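You operate a simulated robot arm through the tools that you are given. There is no shell and no other tool.

Carry out the task below with a simulated robot arm. There is one attempt and no reset: what you move stays moved.

Task
Square the mirror to the cross hair and press mark.
Fine: fibre lamp on at 3; brake the round stage again.

The check looks at the end state, three seconds after you hand in, the way a careful person would. Anything else that was tipped, shoved, dropped, spilled or broken makes it a failure.

Robot
A 6-joint arm with a two-finger parallel gripper, fixed in place. Base frame: the origin is on the floor under the middle of its stand, x ahead of it, y to its left, z up. Units: mm, degrees, N and s.
With the tool pointing down near the work surface it reaches from about 220 to 840 mm from the base axis. Its first joint turns from -166.0 to 166.0 degrees. Payload 3.91 kg.
The TCP is the grasp point between the finger pads, 30 mm short of the fingertips. In the tool frame z runs along the fingers and y along their closing line. Largest opening 110 mm; finger width 20, thickness 10; the body of the gripper, 48 by 112 mm, starts 55 mm behind the TCP.
Orientation is that of the tool frame in the base frame, as a unit quaternion [w, x, y, z]. With the fingers straight down and closing along the base's y, the tool's x points along the base's -x, its y along +y and its z along -z.

Tools
- The arm moves only by the tool drive_tool. Its argument "targets" is a list of rows, each an object (a shift or turn left out is 0, a gripper value left out holds the last) with "translation": the shift along the base's x, y, z in units of 200 mm (1.0 is 200 mm), a list of three; "rot": the turn, a rotation vector about the base's x, y, z in units of 60 degrees (1.0 is 60 degrees), a list of three; "gripper": the gripper command, from -1 (shut) to 1 (fully open), values between in proportion. In form: [{"translation": [dx, dy, dz], "rot": [wx, wy, wz], "gripper": gripper}, ...]. A call has 1 to 20 rows; each row is the pose to reach, as a shift and turn from the pose commanded when the call began. A call with a number of a shift or a turn outside -1 to 1 is refused whole. A row lasts 0.2 s, in which the tool goes at most 50 mm and 8.6 degrees; a call with a longer step from one row to the next is refused whole, and so is a gripper value outside its range. A pose out of reach is approached as far as the arm can. The call stops where the force on the tool passes 50 N (or 10 N more than at its start, if that is more) or the arm is blocked; 0.2 s more then pass. The fingers move at their own pace (about 108 mm/s each) and stop on an object; they squeeze with about 22 N. The grip force told is the motor's: it shows also when the fingers shut on nothing. Time passes only in rows, and 0.2 s behind the last, so rows that repeat a pose let the fingers close. The reply holds the time, the measured pose of the TCP, the force on the tool along the base axes, the opening and the grip force, in the units named above and with some noise, with the torque about the TCP (base axes, N m) and any sound that the robot's microphone picked up.
- Cameras (640 x 400 px; columns grow to the right, rows downward): "scene" is fixed at [399.8, -648.4, 1706]; the picture's right is [-0.19, -0.98, 0.00], its down [-0.82, 0.16, -0.54] and it looks along [0.53, -0.10, -0.84] (base axes); focal length 214 px, centre (320, 200). "wrist" rides on the gripper at [72, 17, -103] in the tool frame; the picture's right is [-0.23, 0.97, 0.00], its down [-0.76, -0.18, -0.62] and it looks along [-0.61, -0.14, 0.78] (tool axes); focal length 222 px, centre (320, 200). There is no depth. A picture from a camera that has moved, and an enlarged one, comes with that camera's place and axes in the base frame and with its lens.
- camera(camera): a new picture of that camera. It takes no simulated time.
- zoom(camera, box): a new picture of the part [left, top, right, bottom] of that camera's present view, enlarged. It takes no simulated time.
- hand_in(): hands the job in; it is judged then, once.

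Nothing tells you positions but the pictures and the camera data. Unless the task says otherwise, let go and move clear before handing in.

The tools are called after ">>>" as name(argument=value, ...) on one line, values as JSON. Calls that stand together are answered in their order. drive_tool: Moves the arm, as the interface text tells. Its arguments: {"type":"object","properties":{"targets":{"type":"array","items":{"type":"object","properties":{"translation":{"type":"array","items":{"type":"number"}},"rot":{"type":"array","items":{"type":"number"}},"gripper":{"type":"number"}}}}},"required":["targets"]} The other tools are called the same way: camera (camera) takes a picture; zoom (camera, box) takes an enlarged picture of a part of a camera's view; hand_in () hands the job in.

At the start:

```text
time: 0.0
tcp_pos: [516.2, -366.5, 1226.2]
tcp_rot: [0.001, 0.0, 1.0, -0.001]
wrist_force: [-0.5, 0.0, 0.4]
wrist_torque: [-0.01, 0.01, 0.0]
finger_gap: 109.9
grip_force: 0.0
```

scene: 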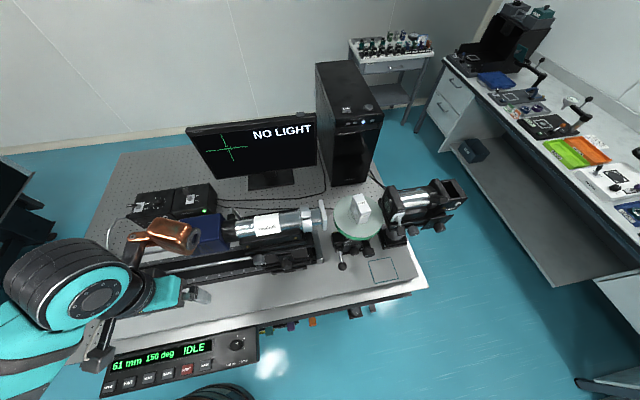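
wrist: 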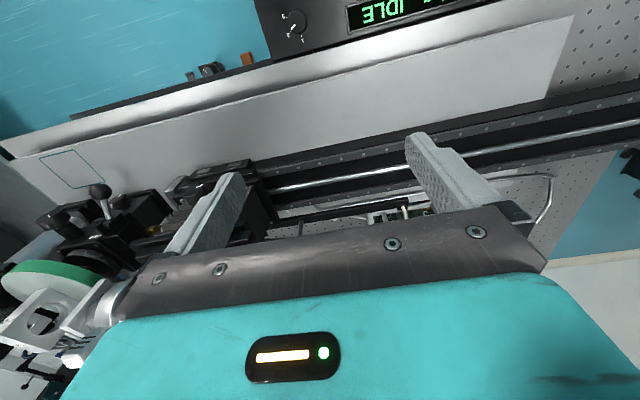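

I see an optical table with a monitor reading "NO LIGHT", a rotary stage with a mirror, a collimator, and a control box at the front reading "61 mm 150 deg IDLE". I'll look closer at everything before moving.

>>> zoom(camera="scene", box=[80, 320, 280, 400])

>>> zoom(camera="scene", box=[300, 170, 480, 290])

>>> zoom(camera="scene", box=[120, 110, 340, 260])

>>> zoom(camera="wrist", box=[0, 150, 200, 300])

>>> zoom(camera="scene", box=[420, 0, 640, 240])

```text
3.20 times, centred on (180, 360) of scene
camera zoom: at [399.8, -648.4, 1706.0], right [-0.19, -0.98, 0.0], down [-0.82, 0.16, -0.54], along [0.53, -0.1, -0.84], focal length 686 px, centre (768, -312)
```

zoom: 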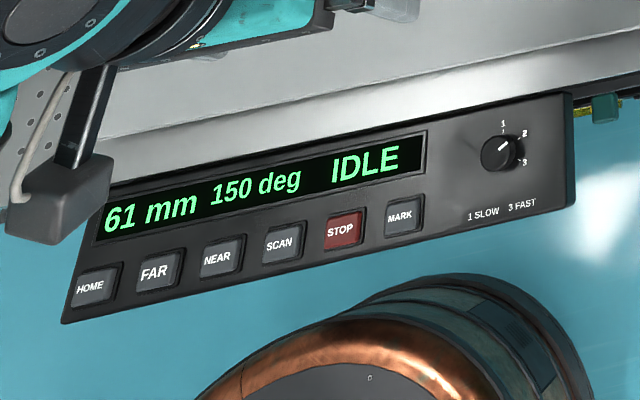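

```text
3.33 times, centred on (390, 230) of scene
camera zoom: at [399.8, -648.4, 1706.0], right [-0.19, -0.98, 0.0], down [-0.82, 0.16, -0.54], along [0.53, -0.1, -0.84], focal length 715 px, centre (87, 100)
```

zoom: 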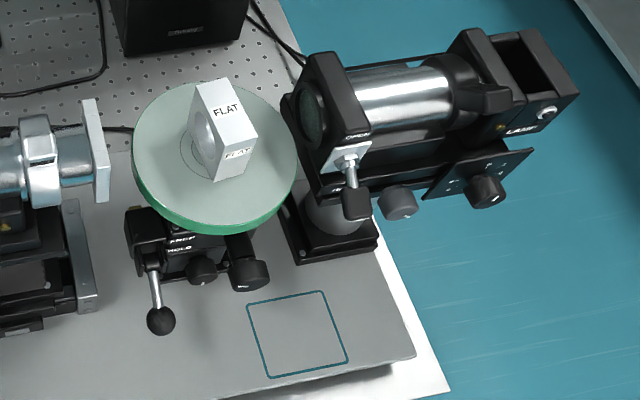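

```text
2.67 times, centred on (230, 185) of scene
camera zoom: at [399.8, -648.4, 1706.0], right [-0.19, -0.98, 0.0], down [-0.82, 0.16, -0.54], along [0.53, -0.1, -0.84], focal length 572 px, centre (560, 240)
```

zoom: 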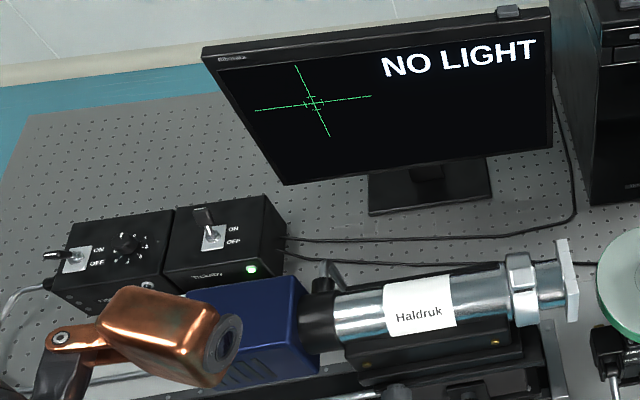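

```text
2.67 times, centred on (100, 225) of wrist
camera zoom: at [443.6, -349.3, 1330.3], right [0.23, 0.97, 0.0], down [0.76, -0.18, 0.62], along [0.61, -0.14, -0.78], focal length 592 px, centre (907, 133)
```

zoom: 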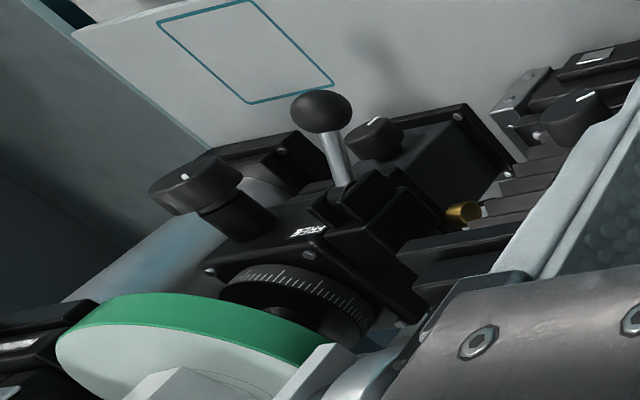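

```text
1.67 times, centred on (530, 120) of scene
camera zoom: at [399.8, -648.4, 1706.0], right [-0.19, -0.98, 0.0], down [-0.82, 0.16, -0.54], along [0.53, -0.1, -0.84], focal length 358 px, centre (-30, 333)
```

zoom: 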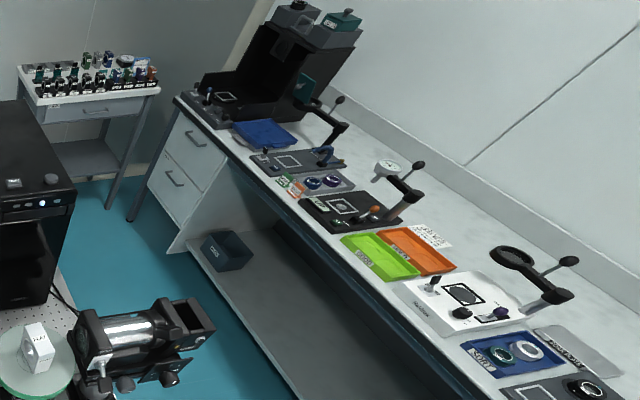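

I see the lamp boxes at the back left, the brake lever and stage on the right, and the control box at the front. First I'll move the arm sideways, staying high, to look at the lamp boxes with the wrist camera.

>>> drive_tool(targets=[{"translation": [0, 0.25, 0.1], "gripper": 1}, {"translation": [0, 0.5, 0.2]}, {"translation": [0, 0.75, 0.3]}, {"translation": [0, 1.0, 0.4]}])

>>> camera(camera="wrist")

>>> camera(camera="scene")

```text
refused: row 1 steps farther than a row can; nothing moved
```

```text
taken
camera wrist: at [443.6, -349.3, 1330.3], right [0.23, 0.97, 0.0], down [0.76, -0.18, 0.62], along [0.61, -0.14, -0.78], focal length 222 px, centre (320, 200)
```

wrist: 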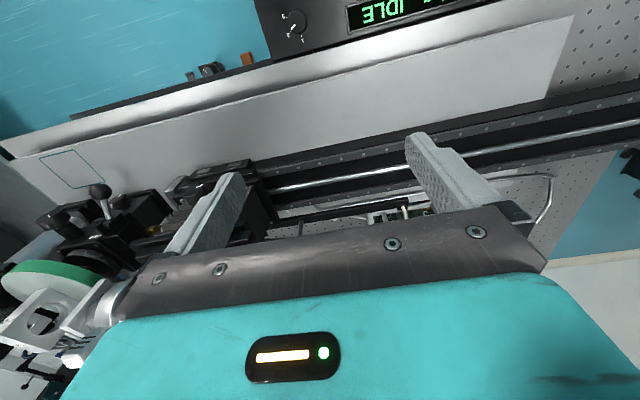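

```text
taken
```

scene: 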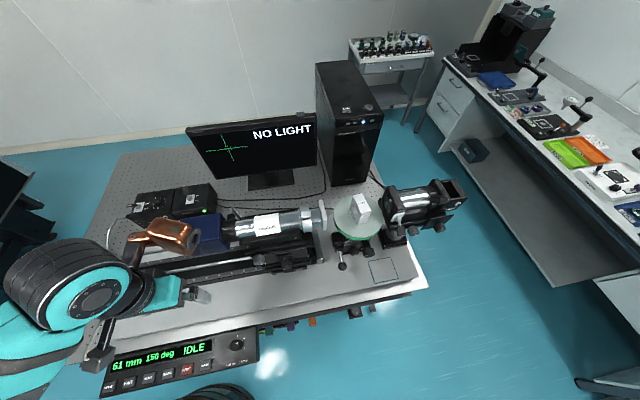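

The picture is half blocked by the gripper body. I'll raise the arm a little and spin the tool about the vertical so that the camera ends up on the far side.

>>> drive_tool(targets=[{"translation": [0, 0, 0.1], "rot": [0, 0, 0.1428], "gripper": 1}, {"translation": [0, 0, 0.2], "rot": [0, 0, 0.2856]}, {"translation": [0, 0, 0.3], "rot": [0, 0, 0.4284]}, {"translation": [0, 0, 0.4], "rot": [0, 0, 0.5712]}, {"translation": [0, 0, 0.5], "rot": [0, 0, 0.714]}, {"translation": [0, 0, 0.5], "rot": [0, 0, 0.8568]}, {"translation": [0, 0, 0.5], "rot": [0, 0, 0.9996]}])

>>> camera(camera="wrist")

>>> camera(camera="scene")

```text
time: 1.6
tcp_pos: [512.2, -363.7, 1299.4]
tcp_rot: [0.002, -0.501, 0.866, -0.005]
wrist_force: [0.4, 0.5, 0.4]
wrist_torque: [0.0, -0.01, 0.05]
finger_gap: 110.0
grip_force: 0.0
out of reach, approached as far as the arm can: row 4, 5, 6, 7
```

```text
taken
camera wrist: at [461.0, -417.1, 1403.7], right [-0.73, 0.68, -0.01], down [0.53, 0.58, 0.62], along [0.43, 0.45, -0.78], focal length 222 px, centre (320, 200)
```

wrist: 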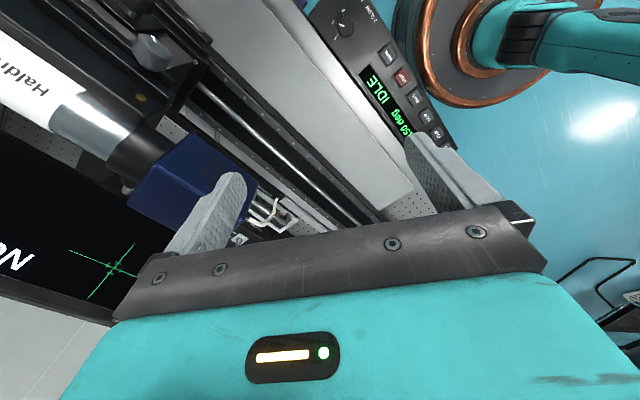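

```text
taken
```

scene: 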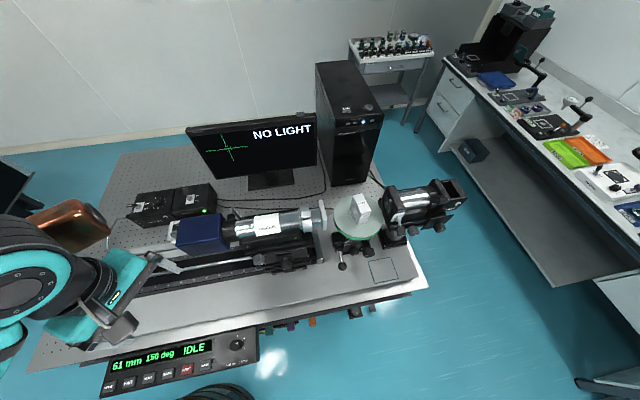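

The camera now looks left across the table, and the arm is at its height limit here. I'll keep spinning in the same direction.

>>> drive_tool(targets=[{"translation": [0, 0, -0.05], "rot": [0, 0, 0.1428], "gripper": 1}, {"translation": [0, 0, -0.1], "rot": [0, 0, 0.2856]}, {"translation": [0, 0, -0.15], "rot": [0, 0, 0.4284]}, {"translation": [0, 0, -0.2], "rot": [0, 0, 0.5712]}, {"translation": [0, 0, -0.2], "rot": [0, 0, 0.714]}, {"translation": [0, 0, -0.2], "rot": [0, 0, 0.8568]}, {"translation": [0, 0, -0.2], "rot": [0, 0, 0.9996]}])

>>> drive_tool(targets=[{"rot": [0, 0, 0.1428], "gripper": 1}, {"rot": [0, 0, 0.2856]}, {"rot": [0, 0, 0.4284]}, {"rot": [0, 0, 0.5712]}, {"rot": [0, 0, 0.714]}, {"rot": [0, 0, 0.8568]}, {"rot": [0, 0, 0.9996]}])

>>> camera(camera="wrist")

>>> camera(camera="scene")

```text
time: 3.1
tcp_pos: [513.9, -363.7, 1258.6]
tcp_rot: [0.001, 0.841, -0.541, 0.003]
wrist_force: [34.1, 3.9, -46.8]
wrist_torque: [-3.38, 3.09, -2.23]
finger_gap: 109.8
grip_force: 0.1
stopped in row 7: the force on the tool passed its limit at 238 N (the readings are from after the stop); the commanded pose is now the measured one
```

```text
time: 3.4
tcp_pos: [514.2, -364.0, 1258.6]
tcp_rot: [0.001, 0.842, -0.539, 0.002]
wrist_force: [34.9, 4.0, -46.9]
wrist_torque: [-3.52, 3.1, -2.28]
finger_gap: 110.2
grip_force: 0.0
stopped in row 1: the force on the tool passed its limit at 190 N (the readings are from after the stop); the commanded pose is now the measured one
```

```text
taken
camera wrist: at [528.4, -436.7, 1363.5], right [-0.98, -0.2, 0.0], down [-0.16, 0.77, 0.62], along [-0.12, 0.61, -0.79], focal length 222 px, centre (320, 200)
```

wrist: 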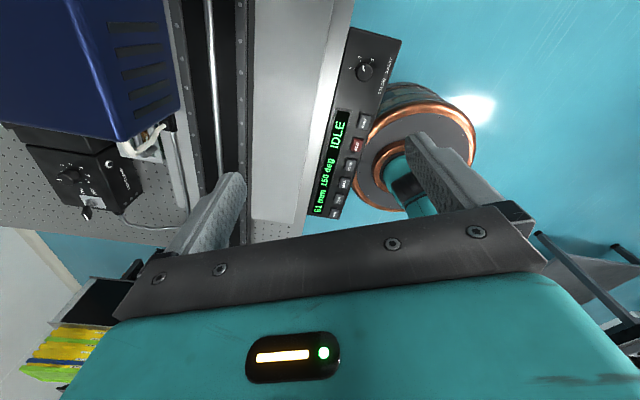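

```text
taken
```

scene: 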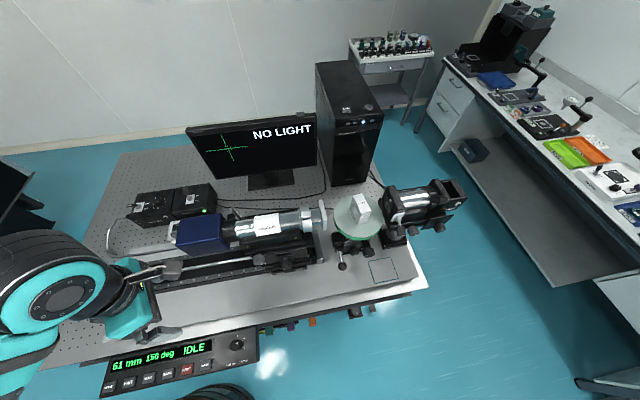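

The force limit tripped, probably because the camera or gripper touched the arm's own links during this spin. I'll rotate back the way it came.

>>> drive_tool(targets=[{"rot": [0, 0, -0.14], "gripper": 1}, {"rot": [0, 0, -0.28]}, {"rot": [0, 0, -0.42]}, {"rot": [0, 0, -0.56]}])

>>> zoom(camera="scene", box=[0, 200, 240, 400])

>>> zoom(camera="wrist", box=[0, 0, 640, 250])

```text
time: 4.4
tcp_pos: [514.2, -364.0, 1260.2]
tcp_rot: [-0.002, -0.651, 0.759, -0.003]
wrist_force: [0.2, -0.2, -0.2]
wrist_torque: [-0.03, 0.01, -0.03]
finger_gap: 109.7
grip_force: 0.1
```

```text
2.00 times, centred on (120, 300) of scene
camera zoom: at [399.8, -648.4, 1706.0], right [-0.19, -0.98, 0.0], down [-0.82, 0.16, -0.54], along [0.53, -0.1, -0.84], focal length 429 px, centre (720, 0)
```

zoom: 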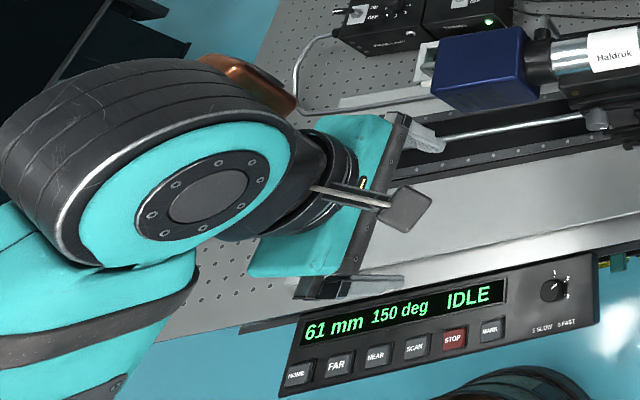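

```text
1.00 times, centred on (320, 125) of wrist (not enlarged: the box is as wide or as high as the picture)
camera zoom: at [485.5, -432.6, 1363.9], right [-0.93, 0.37, 0.0], down [0.29, 0.73, 0.62], along [0.23, 0.57, -0.78], focal length 222 px, centre (320, 275)
```

zoom: 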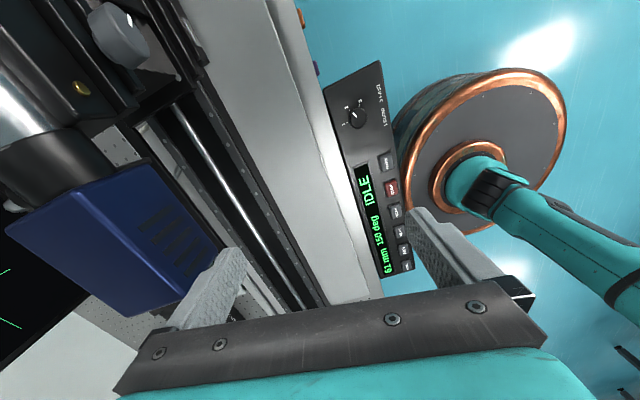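

The spin is blocked near the arm's own links when the tool points straight down. I'll tilt the tool outward first, which moves the gripper away from the forearm, and then spin it.

>>> drive_tool(targets=[{"rot": [0, -0.14, 0], "gripper": 1}, {"rot": [0, -0.28, 0]}, {"rot": [0, -0.42, 0]}, {"rot": [0, -0.56, 0]}, {"rot": [0, -0.7, 0]}])

>>> zoom(camera="scene", box=[0, 200, 240, 400])

>>> camera(camera="wrist")

```text
time: 5.6
tcp_pos: [512.7, -364.6, 1259.6]
tcp_rot: [0.272, -0.607, 0.708, -0.237]
wrist_force: [0.8, -0.7, -0.6]
wrist_torque: [-0.02, 0.04, 0.01]
finger_gap: 109.9
grip_force: 0.1
```

```text
2.00 times, centred on (120, 300) of scene
camera zoom: at [399.8, -648.4, 1706.0], right [-0.19, -0.98, 0.0], down [-0.82, 0.16, -0.54], along [0.53, -0.1, -0.84], focal length 429 px, centre (720, 0)
```

zoom: 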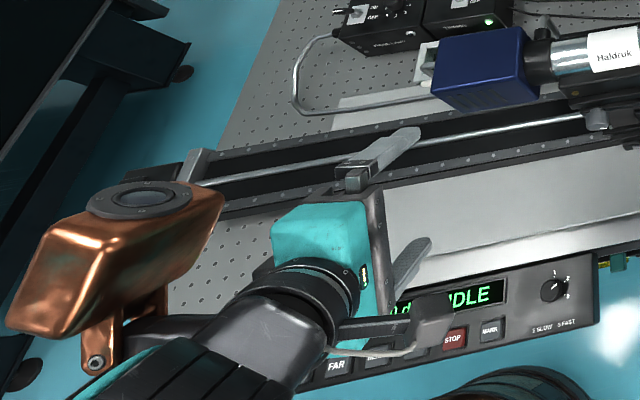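

```text
taken
camera wrist: at [423.4, -432.7, 1318.2], right [-0.69, 0.37, -0.62], down [-0.2, 0.73, 0.65], along [0.7, 0.57, -0.43], focal length 222 px, centre (320, 200)
```

wrist: 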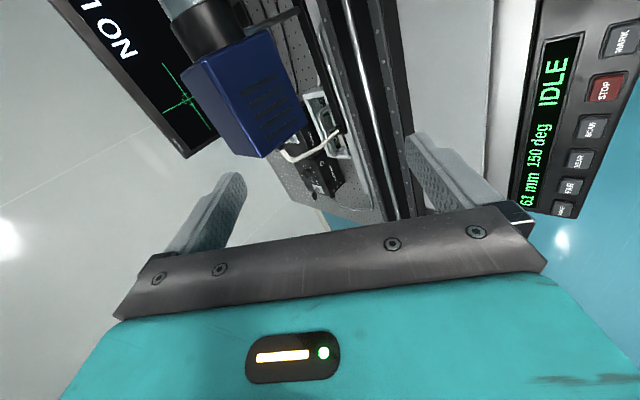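

The tool is now tilted about 42° outward. Next I'll spin about the tool axis so the camera comes to the top.

>>> drive_tool(targets=[{"rot": [-0.092, 0, 0.102], "gripper": 1}, {"rot": [-0.184, 0, 0.204]}, {"rot": [-0.276, 0, 0.306]}, {"rot": [-0.368, 0, 0.408]}, {"rot": [-0.46, 0, 0.51]}, {"rot": [-0.552, 0, 0.613]}])

>>> zoom(camera="scene", box=[0, 200, 240, 400])

>>> camera(camera="wrist")

```text
time: 7.0
tcp_pos: [540.4, -336.1, 1279.0]
tcp_rot: [-0.144, 0.843, -0.404, 0.324]
wrist_force: [-0.7, -0.3, -0.7]
wrist_torque: [-0.02, -0.02, -0.01]
finger_gap: 110.1
grip_force: 0.1
out of reach, approached as far as the arm can: row 6
```

```text
2.00 times, centred on (120, 300) of scene
camera zoom: at [399.8, -648.4, 1706.0], right [-0.19, -0.98, 0.0], down [-0.82, 0.16, -0.54], along [0.53, -0.1, -0.84], focal length 429 px, centre (720, 0)
```

zoom: 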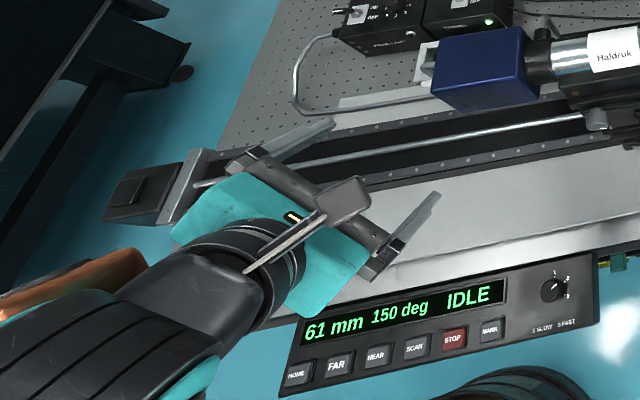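

```text
taken
camera wrist: at [495.7, -401.6, 1379.2], right [-0.68, -0.44, -0.59], down [-0.66, 0.71, 0.23], along [0.32, 0.55, -0.77], focal length 222 px, centre (320, 200)
```

wrist: 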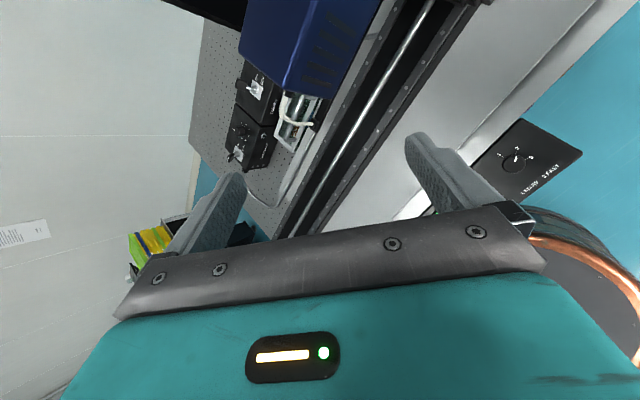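

The arm reached a joint limit turning this way, with the camera still 51° from the top. I'll go back and spin in the other direction in steps.

>>> drive_tool(targets=[{"rot": [0.0884, 0, -0.0997], "gripper": 1}, {"rot": [0.1768, 0, -0.1994]}, {"rot": [0.2652, 0, -0.2991]}, {"rot": [0.3536, 0, -0.3988]}, {"rot": [0.442, 0, -0.4985]}, {"rot": [0.5304, 0, -0.5982]}, {"rot": [0.6188, 0, -0.6979]}, {"rot": [0.7072, 0, -0.7976]}, {"rot": [0.7956, 0, -0.8973]}, {"rot": [0.884, 0, -0.997]}])

>>> zoom(camera="scene", box=[0, 200, 240, 400])

```text
time: 9.2
tcp_pos: [539.8, -335.1, 1279.2]
tcp_rot: [0.318, -0.399, 0.845, -0.158]
wrist_force: [0.1, 0.0, 0.3]
wrist_torque: [0.0, 0.02, -0.01]
finger_gap: 110.1
grip_force: 0.0
```

```text
2.00 times, centred on (120, 300) of scene
camera zoom: at [399.8, -648.4, 1706.0], right [-0.19, -0.98, 0.0], down [-0.82, 0.16, -0.54], along [0.53, -0.1, -0.84], focal length 429 px, centre (720, 0)
```

zoom: 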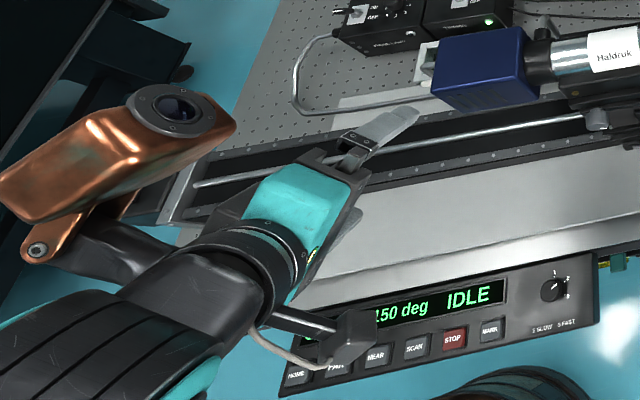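

The copper unit turns with the tool on the side opposite the camera, and it is what limits the spin. I'll keep turning this way and watch how it clears.

>>> drive_tool(targets=[{"rot": [0.0884, 0, -0.0997], "gripper": 1}, {"rot": [0.1768, 0, -0.1994]}, {"rot": [0.2652, 0, -0.2991]}, {"rot": [0.3536, 0, -0.3988]}, {"rot": [0.442, 0, -0.4985]}, {"rot": [0.5304, 0, -0.5982]}])

>>> camera(camera="scene")

>>> camera(camera="wrist")

```text
time: 10.6
tcp_pos: [540.0, -336.2, 1278.5]
tcp_rot: [0.35, -0.02, 0.936, -0.012]
wrist_force: [-0.3, 0.6, -1.0]
wrist_torque: [-0.01, 0.0, 0.03]
finger_gap: 110.0
grip_force: 0.1
```

```text
taken
```

scene: 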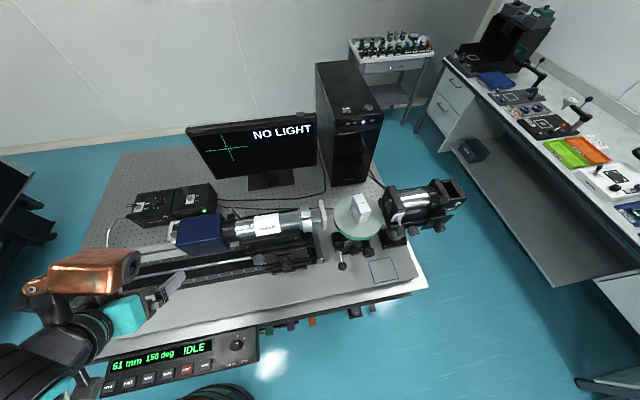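

```text
taken
camera wrist: at [417.2, -321.8, 1308.8], right [0.14, 0.98, 0.11], down [0.17, -0.14, 0.98], along [0.97, -0.12, -0.19], focal length 222 px, centre (320, 200)
```

wrist: 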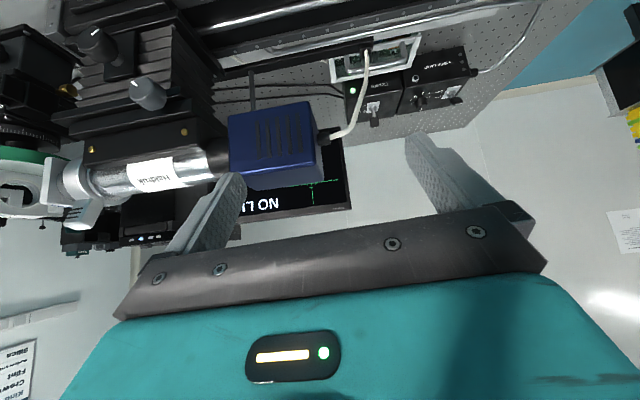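

This view, which is upside down, shows the lamp boxes, collimator and stage well. I'll zoom in on the boxes, the collimator and the stage.

>>> zoom(camera="wrist", box=[320, 30, 500, 140])

>>> zoom(camera="wrist", box=[0, 0, 240, 250])

>>> zoom(camera="scene", box=[110, 170, 230, 260])

>>> zoom(camera="scene", box=[220, 190, 340, 280])

>>> zoom(camera="scene", box=[320, 180, 410, 280])

>>> zoom(camera="scene", box=[375, 170, 475, 250])

```text
3.56 times, centred on (410, 85) of wrist
camera zoom: at [417.2, -321.8, 1308.8], right [0.14, 0.98, 0.11], down [0.17, -0.14, 0.98], along [0.97, -0.12, -0.19], focal length 790 px, centre (0, 609)
```

zoom: 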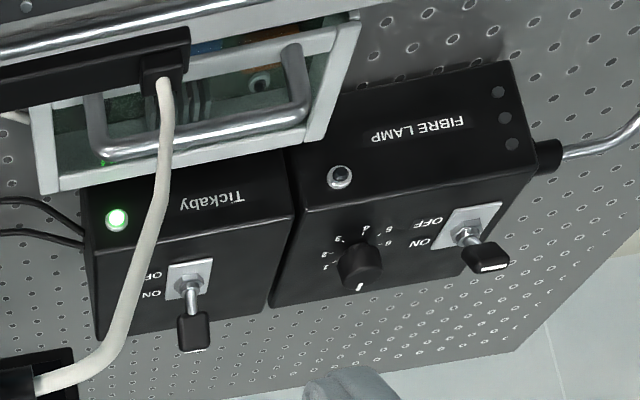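

```text
1.60 times, centred on (120, 125) of wrist
camera zoom: at [417.2, -321.8, 1308.8], right [0.14, 0.98, 0.11], down [0.17, -0.14, 0.98], along [0.97, -0.12, -0.19], focal length 355 px, centre (640, 320)
```

zoom: 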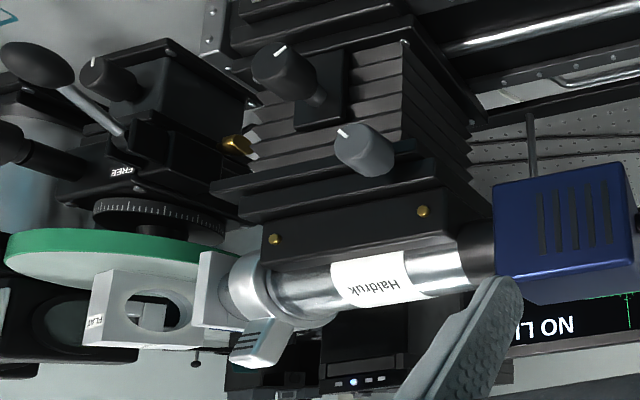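

```text
4.44 times, centred on (170, 215) of scene
camera zoom: at [399.8, -648.4, 1706.0], right [-0.19, -0.98, 0.0], down [-0.82, 0.16, -0.54], along [0.53, -0.1, -0.84], focal length 953 px, centre (987, 133)
```

zoom: 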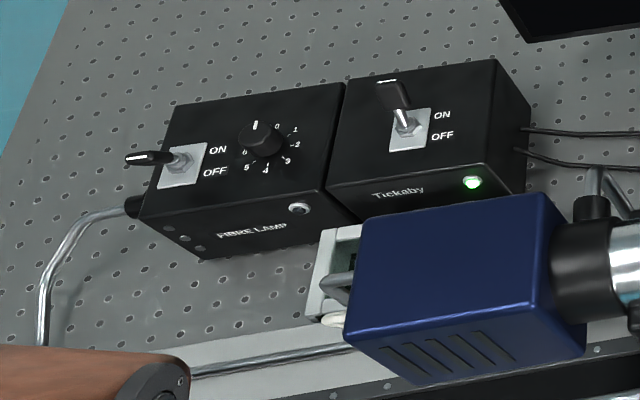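

```text
4.44 times, centred on (280, 235) of scene
camera zoom: at [399.8, -648.4, 1706.0], right [-0.19, -0.98, 0.0], down [-0.82, 0.16, -0.54], along [0.53, -0.1, -0.84], focal length 953 px, centre (498, 44)
```

zoom: 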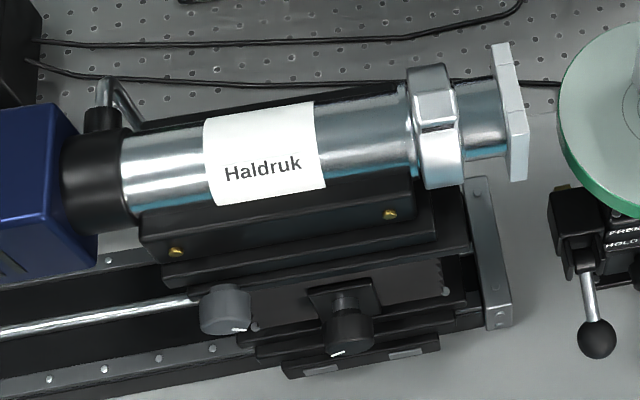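

```text
4.00 times, centred on (365, 230) of scene
camera zoom: at [399.8, -648.4, 1706.0], right [-0.19, -0.98, 0.0], down [-0.82, 0.16, -0.54], along [0.53, -0.1, -0.84], focal length 858 px, centre (140, 80)
```

zoom: 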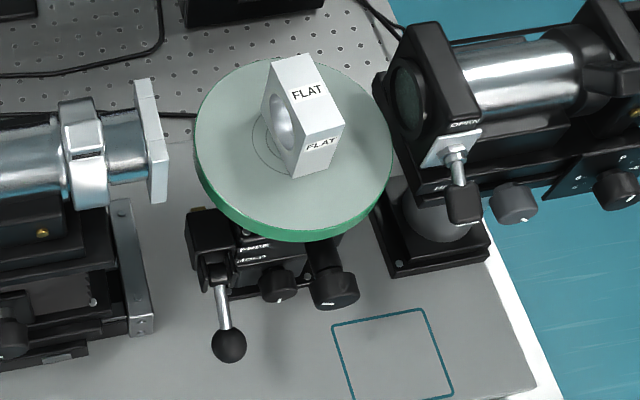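

```text
5.00 times, centred on (425, 210) of scene
camera zoom: at [399.8, -648.4, 1706.0], right [-0.19, -0.98, 0.0], down [-0.82, 0.16, -0.54], along [0.53, -0.1, -0.84], focal length 1072 px, centre (-205, 150)
```

zoom: 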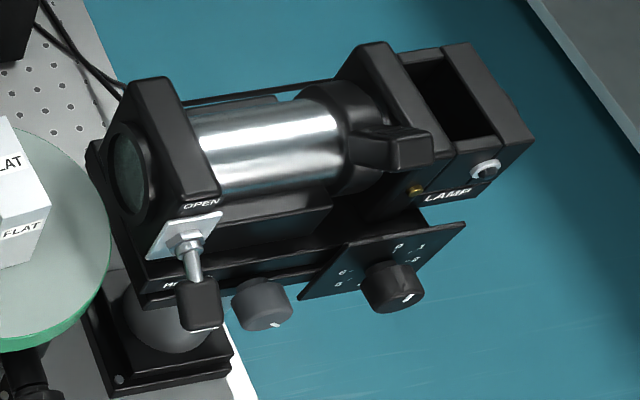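

The fibre lamp box has an ON/OFF toggle near (960, -30, 980) and a dial at about (968, -99, 985), currently at 0. I'll zoom tightly on the dial, the brake labels and the monitor.

>>> zoom(camera="scene", box=[135, 185, 175, 210])

>>> zoom(camera="scene", box=[330, 225, 374, 275])

>>> zoom(camera="scene", box=[185, 110, 320, 185])

>>> zoom(camera="scene", box=[225, 335, 260, 360])

>>> zoom(camera="scene", box=[380, 200, 440, 250])

```text
16.00 times, centred on (155, 198) of scene
camera zoom: at [399.8, -648.4, 1706.0], right [-0.19, -0.98, 0.0], down [-0.82, 0.16, -0.54], along [0.53, -0.1, -0.84], focal length 3432 px, centre (2960, 240)
```

zoom: 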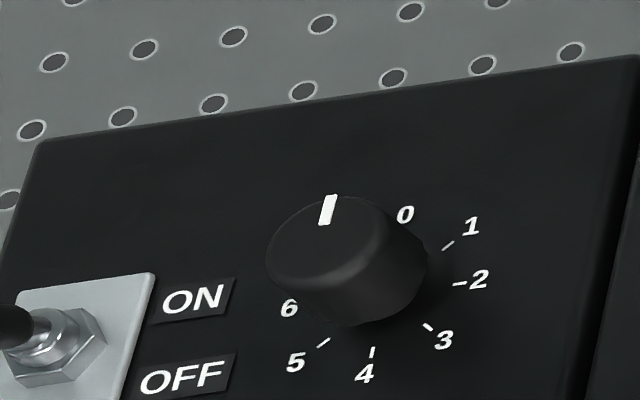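

```text
8.00 times, centred on (352, 250) of scene
camera zoom: at [399.8, -648.4, 1706.0], right [-0.19, -0.98, 0.0], down [-0.82, 0.16, -0.54], along [0.53, -0.1, -0.84], focal length 1716 px, centre (64, -200)
```

zoom: 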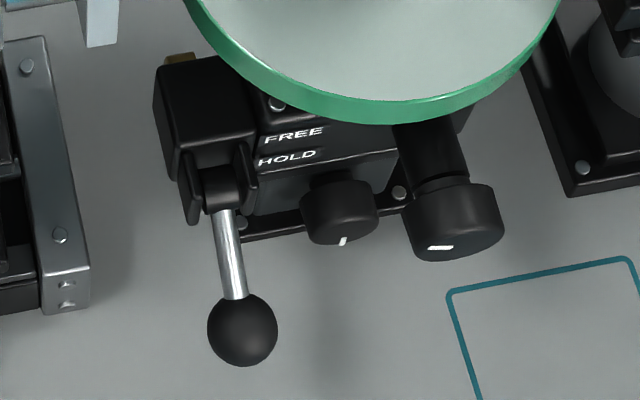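

```text
4.74 times, centred on (252, 148) of scene
camera zoom: at [399.8, -648.4, 1706.0], right [-0.19, -0.98, 0.0], down [-0.82, 0.16, -0.54], along [0.53, -0.1, -0.84], focal length 1017 px, centre (640, 449)
```

zoom: 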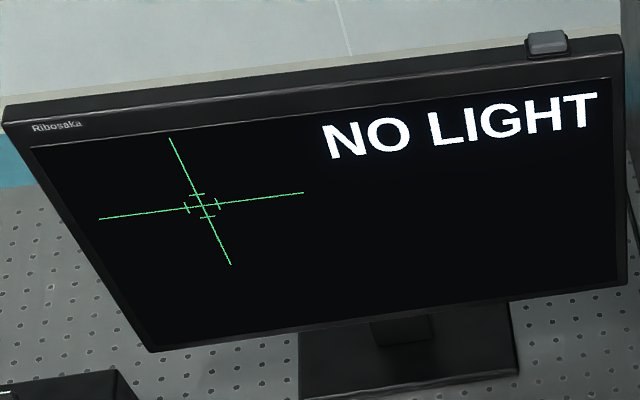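

```text
16.00 times, centred on (242, 348) of scene
camera zoom: at [399.8, -648.4, 1706.0], right [-0.19, -0.98, 0.0], down [-0.82, 0.16, -0.54], along [0.53, -0.1, -0.84], focal length 3432 px, centre (1560, -2160)
```

zoom: 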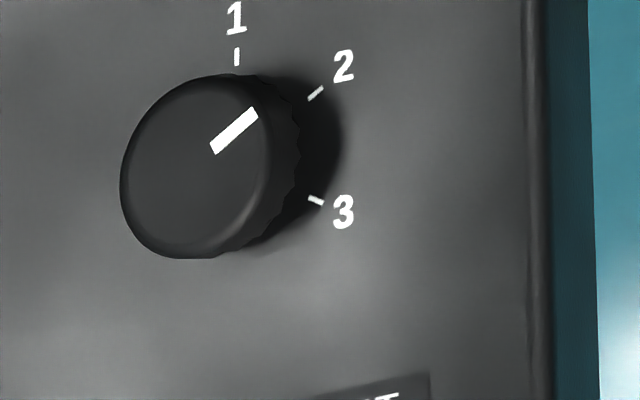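

```text
8.00 times, centred on (410, 225) of scene
camera zoom: at [399.8, -648.4, 1706.0], right [-0.19, -0.98, 0.0], down [-0.82, 0.16, -0.54], along [0.53, -0.1, -0.84], focal length 1716 px, centre (-400, 0)
```

zoom: 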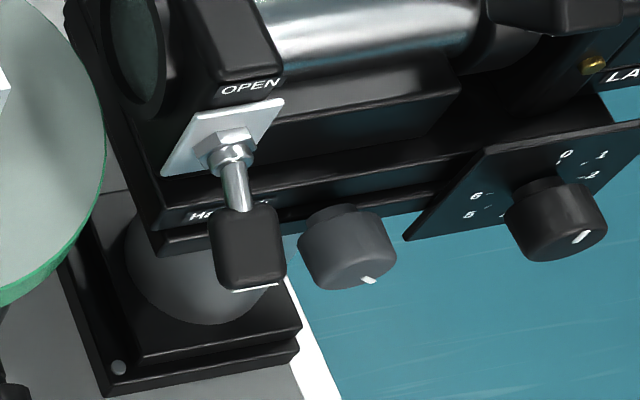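

The lamp dial points at 0 with 3 about 130–150° clockwise, and the brake is apparently on HOLD (lever down). I'll move in y first so I clear the blue camera box, then out toward the fibre lamp to hover for a closer look.

>>> drive_tool(targets=[{"translation": [0, 0.24, 0], "gripper": 1}, {"translation": [0, 0.48, 0]}, {"translation": [0, 0.72, 0]}, {"translation": [0.1, 0.94, 0]}, {"translation": [0.3, 1.0, 0]}, {"translation": [0.53, 1.0, -0.05]}, {"translation": [0.76, 1.0, -0.1]}, {"translation": [0.98, 1.0, -0.15]}])

>>> camera(camera="wrist")

>>> camera(camera="scene")

```text
time: 12.4
tcp_pos: [736.2, -134.5, 1251.0]
tcp_rot: [0.351, -0.021, 0.936, -0.014]
wrist_force: [-1.4, 0.6, 1.6]
wrist_torque: [0.0, -0.05, -0.03]
finger_gap: 109.9
grip_force: 0.1
```

```text
taken
camera wrist: at [612.3, -120.9, 1281.0], right [0.14, 0.98, 0.11], down [0.17, -0.13, 0.98], along [0.98, -0.12, -0.18], focal length 222 px, centre (320, 200)
```

wrist: 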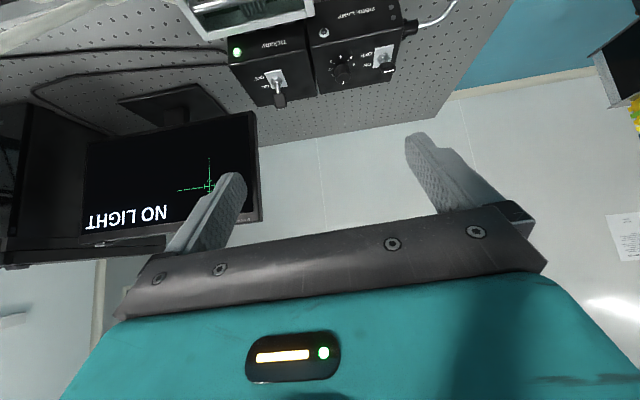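

```text
taken
```

scene: 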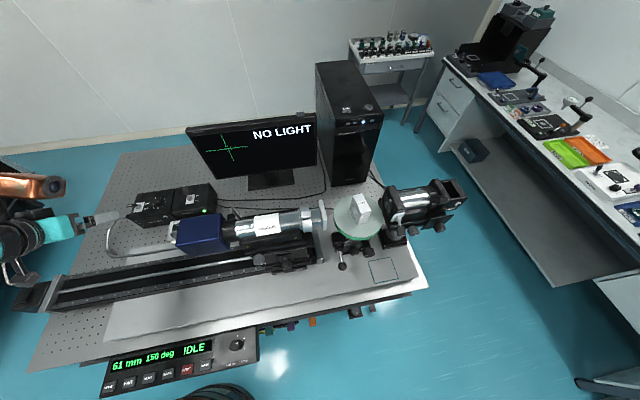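

I'm hovering well clear of everything with the lamp boxes in view ahead. I'll zoom in to refine the toggle and dial positions.

>>> zoom(camera="wrist", box=[220, 0, 440, 120])

>>> zoom(camera="wrist", box=[320, 30, 410, 90])

>>> zoom(camera="scene", box=[115, 180, 215, 240])

```text
2.91 times, centred on (330, 60) of wrist
camera zoom: at [612.3, -120.9, 1281.0], right [0.14, 0.98, 0.11], down [0.17, -0.13, 0.98], along [0.98, -0.12, -0.18], focal length 646 px, centre (291, 607)
```

zoom: 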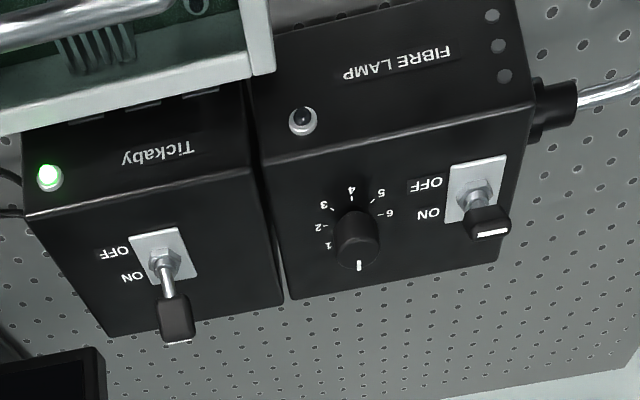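

```text
6.67 times, centred on (365, 60) of wrist
camera zoom: at [612.3, -120.9, 1281.0], right [0.14, 0.98, 0.11], down [0.17, -0.13, 0.98], along [0.98, -0.12, -0.18], focal length 1481 px, centre (20, 1133)
```

zoom: 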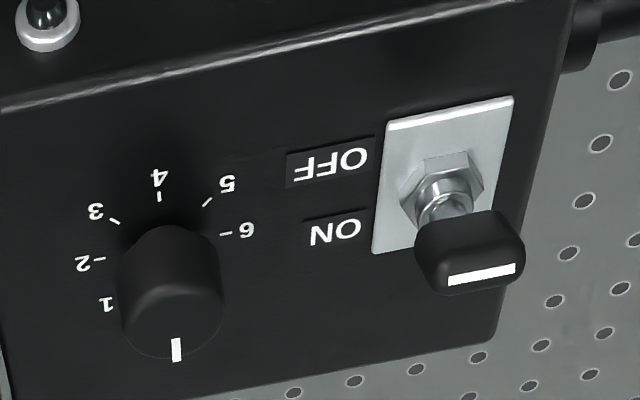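

```text
6.40 times, centred on (165, 210) of scene
camera zoom: at [399.8, -648.4, 1706.0], right [-0.19, -0.98, 0.0], down [-0.82, 0.16, -0.54], along [0.53, -0.1, -0.84], focal length 1373 px, centre (1312, 136)
```

zoom: 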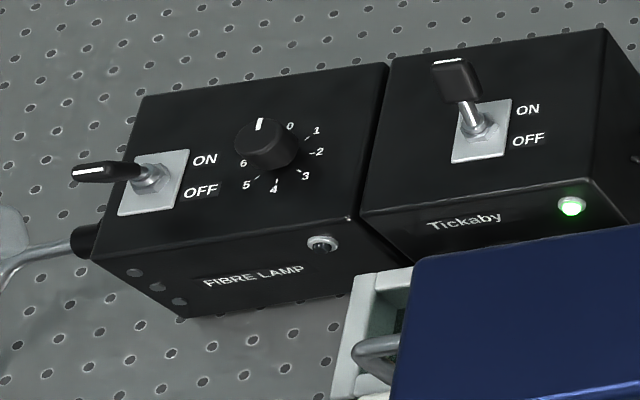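

I refined the lamp toggle to base (963, -28, 982) and tip (940, -28, 1026), with the dial axis at about (971, -100), panel z ≈ 976 and 45° per number. I'll close the fingers and come down in front of the toggle.

>>> drive_tool(targets=[{"translation": [0.13, 0.107, -0.14], "gripper": -1}, {"translation": [0.26, 0.214, -0.28]}, {"translation": [0.39, 0.321, -0.42]}, {"translation": [0.52, 0.428, -0.56]}, {"translation": [0.62, 0.5325, -0.7]}, {"translation": [0.62, 0.5325, -0.75]}, {"translation": [0.62, 0.5325, -0.75]}])

>>> camera(camera="wrist")

>>> camera(camera="scene")

```text
time: 14.0
tcp_pos: [859.0, -27.8, 1099.1]
tcp_rot: [0.35, -0.022, 0.937, -0.013]
wrist_force: [-0.2, 0.6, -0.2]
wrist_torque: [0.0, 0.0, -0.04]
finger_gap: 0.1
grip_force: 22.0
```

```text
taken
camera wrist: at [737.3, -15.0, 1128.9], right [0.14, 0.98, 0.11], down [0.17, -0.13, 0.98], along [0.98, -0.12, -0.19], focal length 222 px, centre (320, 200)
```

wrist: 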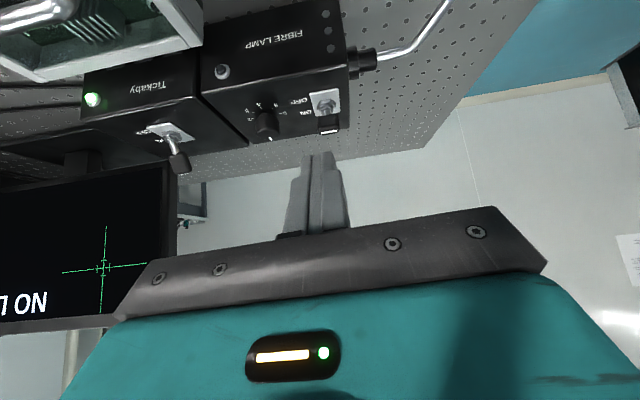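

```text
taken
```

scene: 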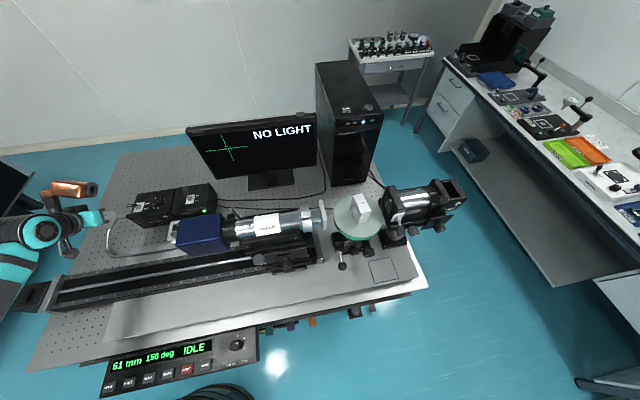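

The fingers are closed and lined up in front of the toggle at y ≈ -28. I'll descend to pushing height just in front of the lever.

>>> drive_tool(targets=[{"translation": [0.03, 0, -0.12], "gripper": -1}, {"translation": [0.06, 0, -0.24]}, {"translation": [0.1, 0, -0.355]}])

>>> zoom(camera="wrist", box=[200, 60, 440, 260])

>>> zoom(camera="scene", box=[75, 175, 205, 255])

```text
time: 14.8
tcp_pos: [880.0, -28.4, 1026.9]
tcp_rot: [0.35, -0.022, 0.936, -0.012]
wrist_force: [0.6, -0.1, -0.5]
wrist_torque: [0.01, 0.01, 0.01]
finger_gap: 0.1
grip_force: 22.3
```

```text
2.00 times, centred on (320, 160) of wrist
camera zoom: at [757.7, -14.8, 1057.8], right [0.14, 0.98, 0.11], down [0.17, -0.13, 0.98], along [0.98, -0.12, -0.19], focal length 444 px, centre (320, 280)
```

zoom: 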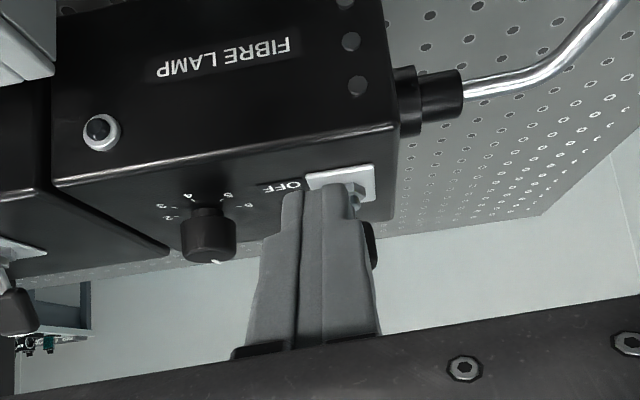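

```text
4.92 times, centred on (140, 215) of scene
camera zoom: at [399.8, -648.4, 1706.0], right [-0.19, -0.98, 0.0], down [-0.82, 0.16, -0.54], along [0.53, -0.1, -0.84], focal length 1056 px, centre (1206, 126)
```

zoom: 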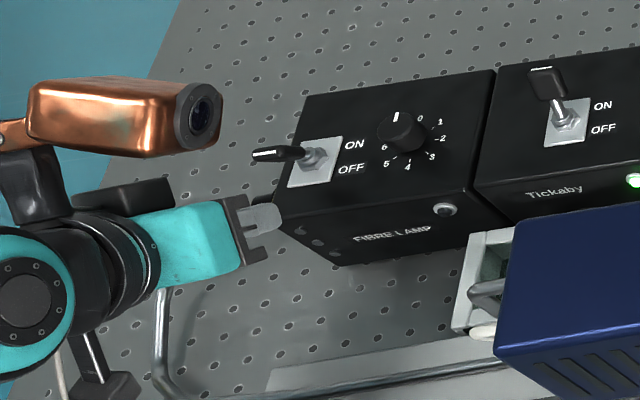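

The fingertips sit directly in front of the toggle paddle. Now I'll push the lever toward the back, which is ON.

>>> drive_tool(targets=[{"translation": [0.05, 0, 0], "gripper": -1}, {"translation": [0.1, 0, 0]}, {"translation": [0.14, 0, 0]}, {"translation": [0.17, 0, 0]}, {"translation": [0.2, 0, 0]}, {"translation": [0.23, 0, 0]}, {"translation": [0.26, 0, 0]}, {"translation": [0.29, 0, 0]}, {"translation": [0.31, 0, 0]}])

>>> zoom(camera="wrist", box=[200, 60, 440, 260])

>>> zoom(camera="scene", box=[75, 110, 325, 255])

```text
time: 16.8
tcp_pos: [942.4, -29.4, 1027.0]
tcp_rot: [0.351, -0.022, 0.936, -0.012]
wrist_force: [-0.1, -0.2, 0.3]
wrist_torque: [-0.02, -0.01, 0.04]
finger_gap: 0.0
grip_force: 21.7
heard: click
```

```text
2.00 times, centred on (320, 160) of wrist
camera zoom: at [819.4, -15.6, 1057.7], right [0.14, 0.98, 0.11], down [0.17, -0.13, 0.98], along [0.98, -0.12, -0.19], focal length 444 px, centre (320, 280)
```

zoom: 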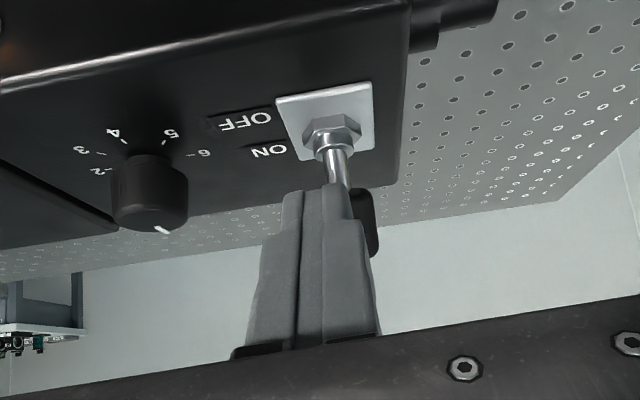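

```text
2.56 times, centred on (200, 182) of scene
camera zoom: at [399.8, -648.4, 1706.0], right [-0.19, -0.98, 0.0], down [-0.82, 0.16, -0.54], along [0.53, -0.1, -0.84], focal length 549 px, centre (627, 245)
```

zoom: 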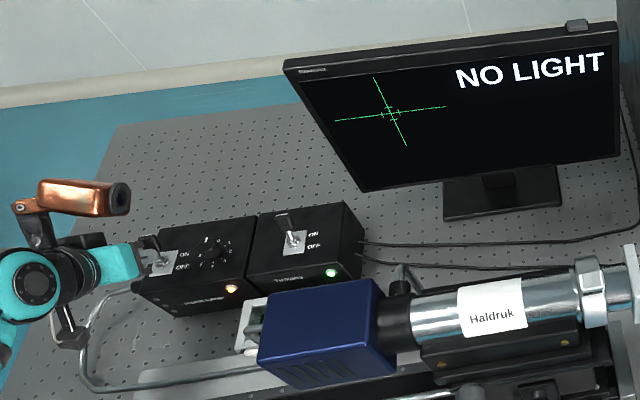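

The switch clicked and the lamp LED is now orange, so it is on; the dial still needs to go to 3. I'll back off, then re-tilt and swing the tool toward the dial.

>>> drive_tool(targets=[{"translation": [-0.15, 0, 0.02], "gripper": -1}, {"translation": [-0.35, 0, 0.1]}, {"translation": [-0.4, 0, 0.3]}, {"translation": [-0.4, -0.2, 0.4]}, {"translation": [-0.4, -0.4, 0.4]}, {"translation": [-0.4, -0.6, 0.4], "rot": [0.0137, -0.075, -0.0157]}, {"translation": [-0.4, -0.6, 0.4], "rot": [0.0274, -0.15, -0.0314], "gripper": 0}])

>>> drive_tool(targets=[{"rot": [0, 0, 0.14], "gripper": 0}, {"rot": [0, 0, 0.28]}, {"rot": [0, 0, 0.42]}, {"rot": [0, 0, 0.5667]}])

>>> camera(camera="wrist")

>>> camera(camera="scene")

```text
time: 18.4
tcp_pos: [861.7, -148.4, 1108.8]
tcp_rot: [0.423, 0.001, 0.906, -0.007]
wrist_force: [0.9, 0.0, 0.0]
wrist_torque: [0.0, 0.02, 0.01]
finger_gap: 55.0
grip_force: 0.1
```

```text
refused: row 4 steps farther than a row can; nothing moved
```

```text
taken
camera wrist: at [736.7, -131.8, 1118.7], right [0.15, 0.98, 0.16], down [0.01, -0.17, 0.99], along [0.99, -0.15, -0.04], focal length 222 px, centre (320, 200)
```

wrist: 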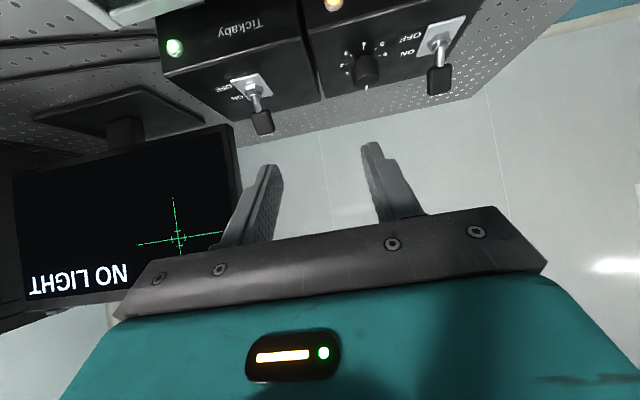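

```text
taken
```

scene: 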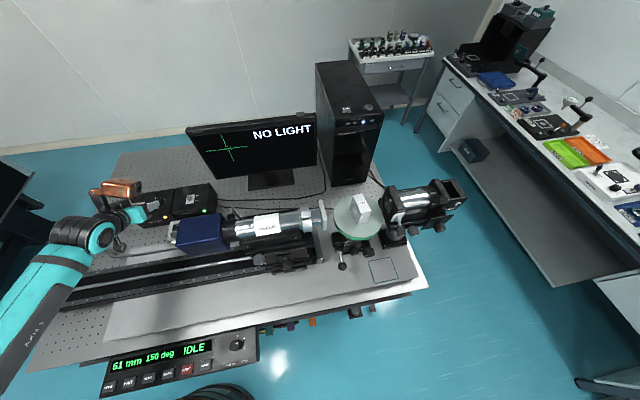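

The lamp is on, and the fingers are open 55 mm with the tool level in roll. I'll take a close look at the dial to refine its position before grasping.

>>> zoom(camera="wrist", box=[310, 20, 420, 100])

>>> zoom(camera="scene", box=[130, 180, 190, 220])

```text
5.00 times, centred on (365, 60) of wrist
camera zoom: at [736.7, -131.8, 1118.7], right [0.15, 0.98, 0.16], down [0.01, -0.17, 0.99], along [0.99, -0.15, -0.04], focal length 1111 px, centre (95, 900)
```

zoom: 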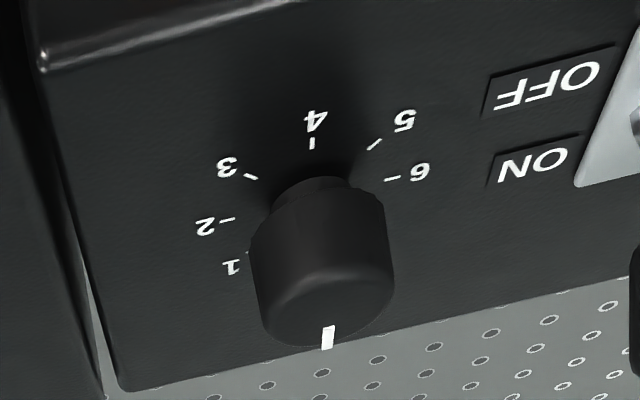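

```text
10.00 times, centred on (160, 200) of scene
camera zoom: at [399.8, -648.4, 1706.0], right [-0.19, -0.98, 0.0], down [-0.82, 0.16, -0.54], along [0.53, -0.1, -0.84], focal length 2145 px, centre (1920, 200)
```

zoom: 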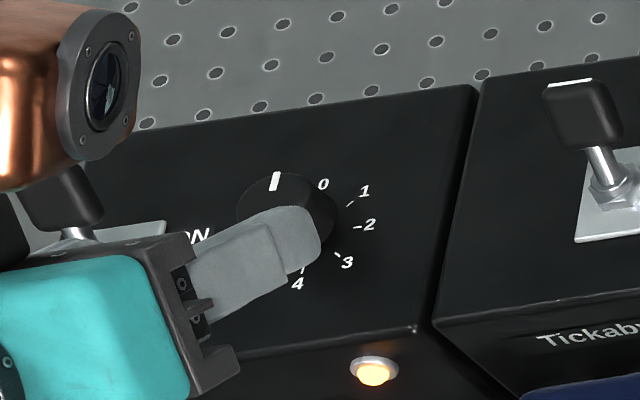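

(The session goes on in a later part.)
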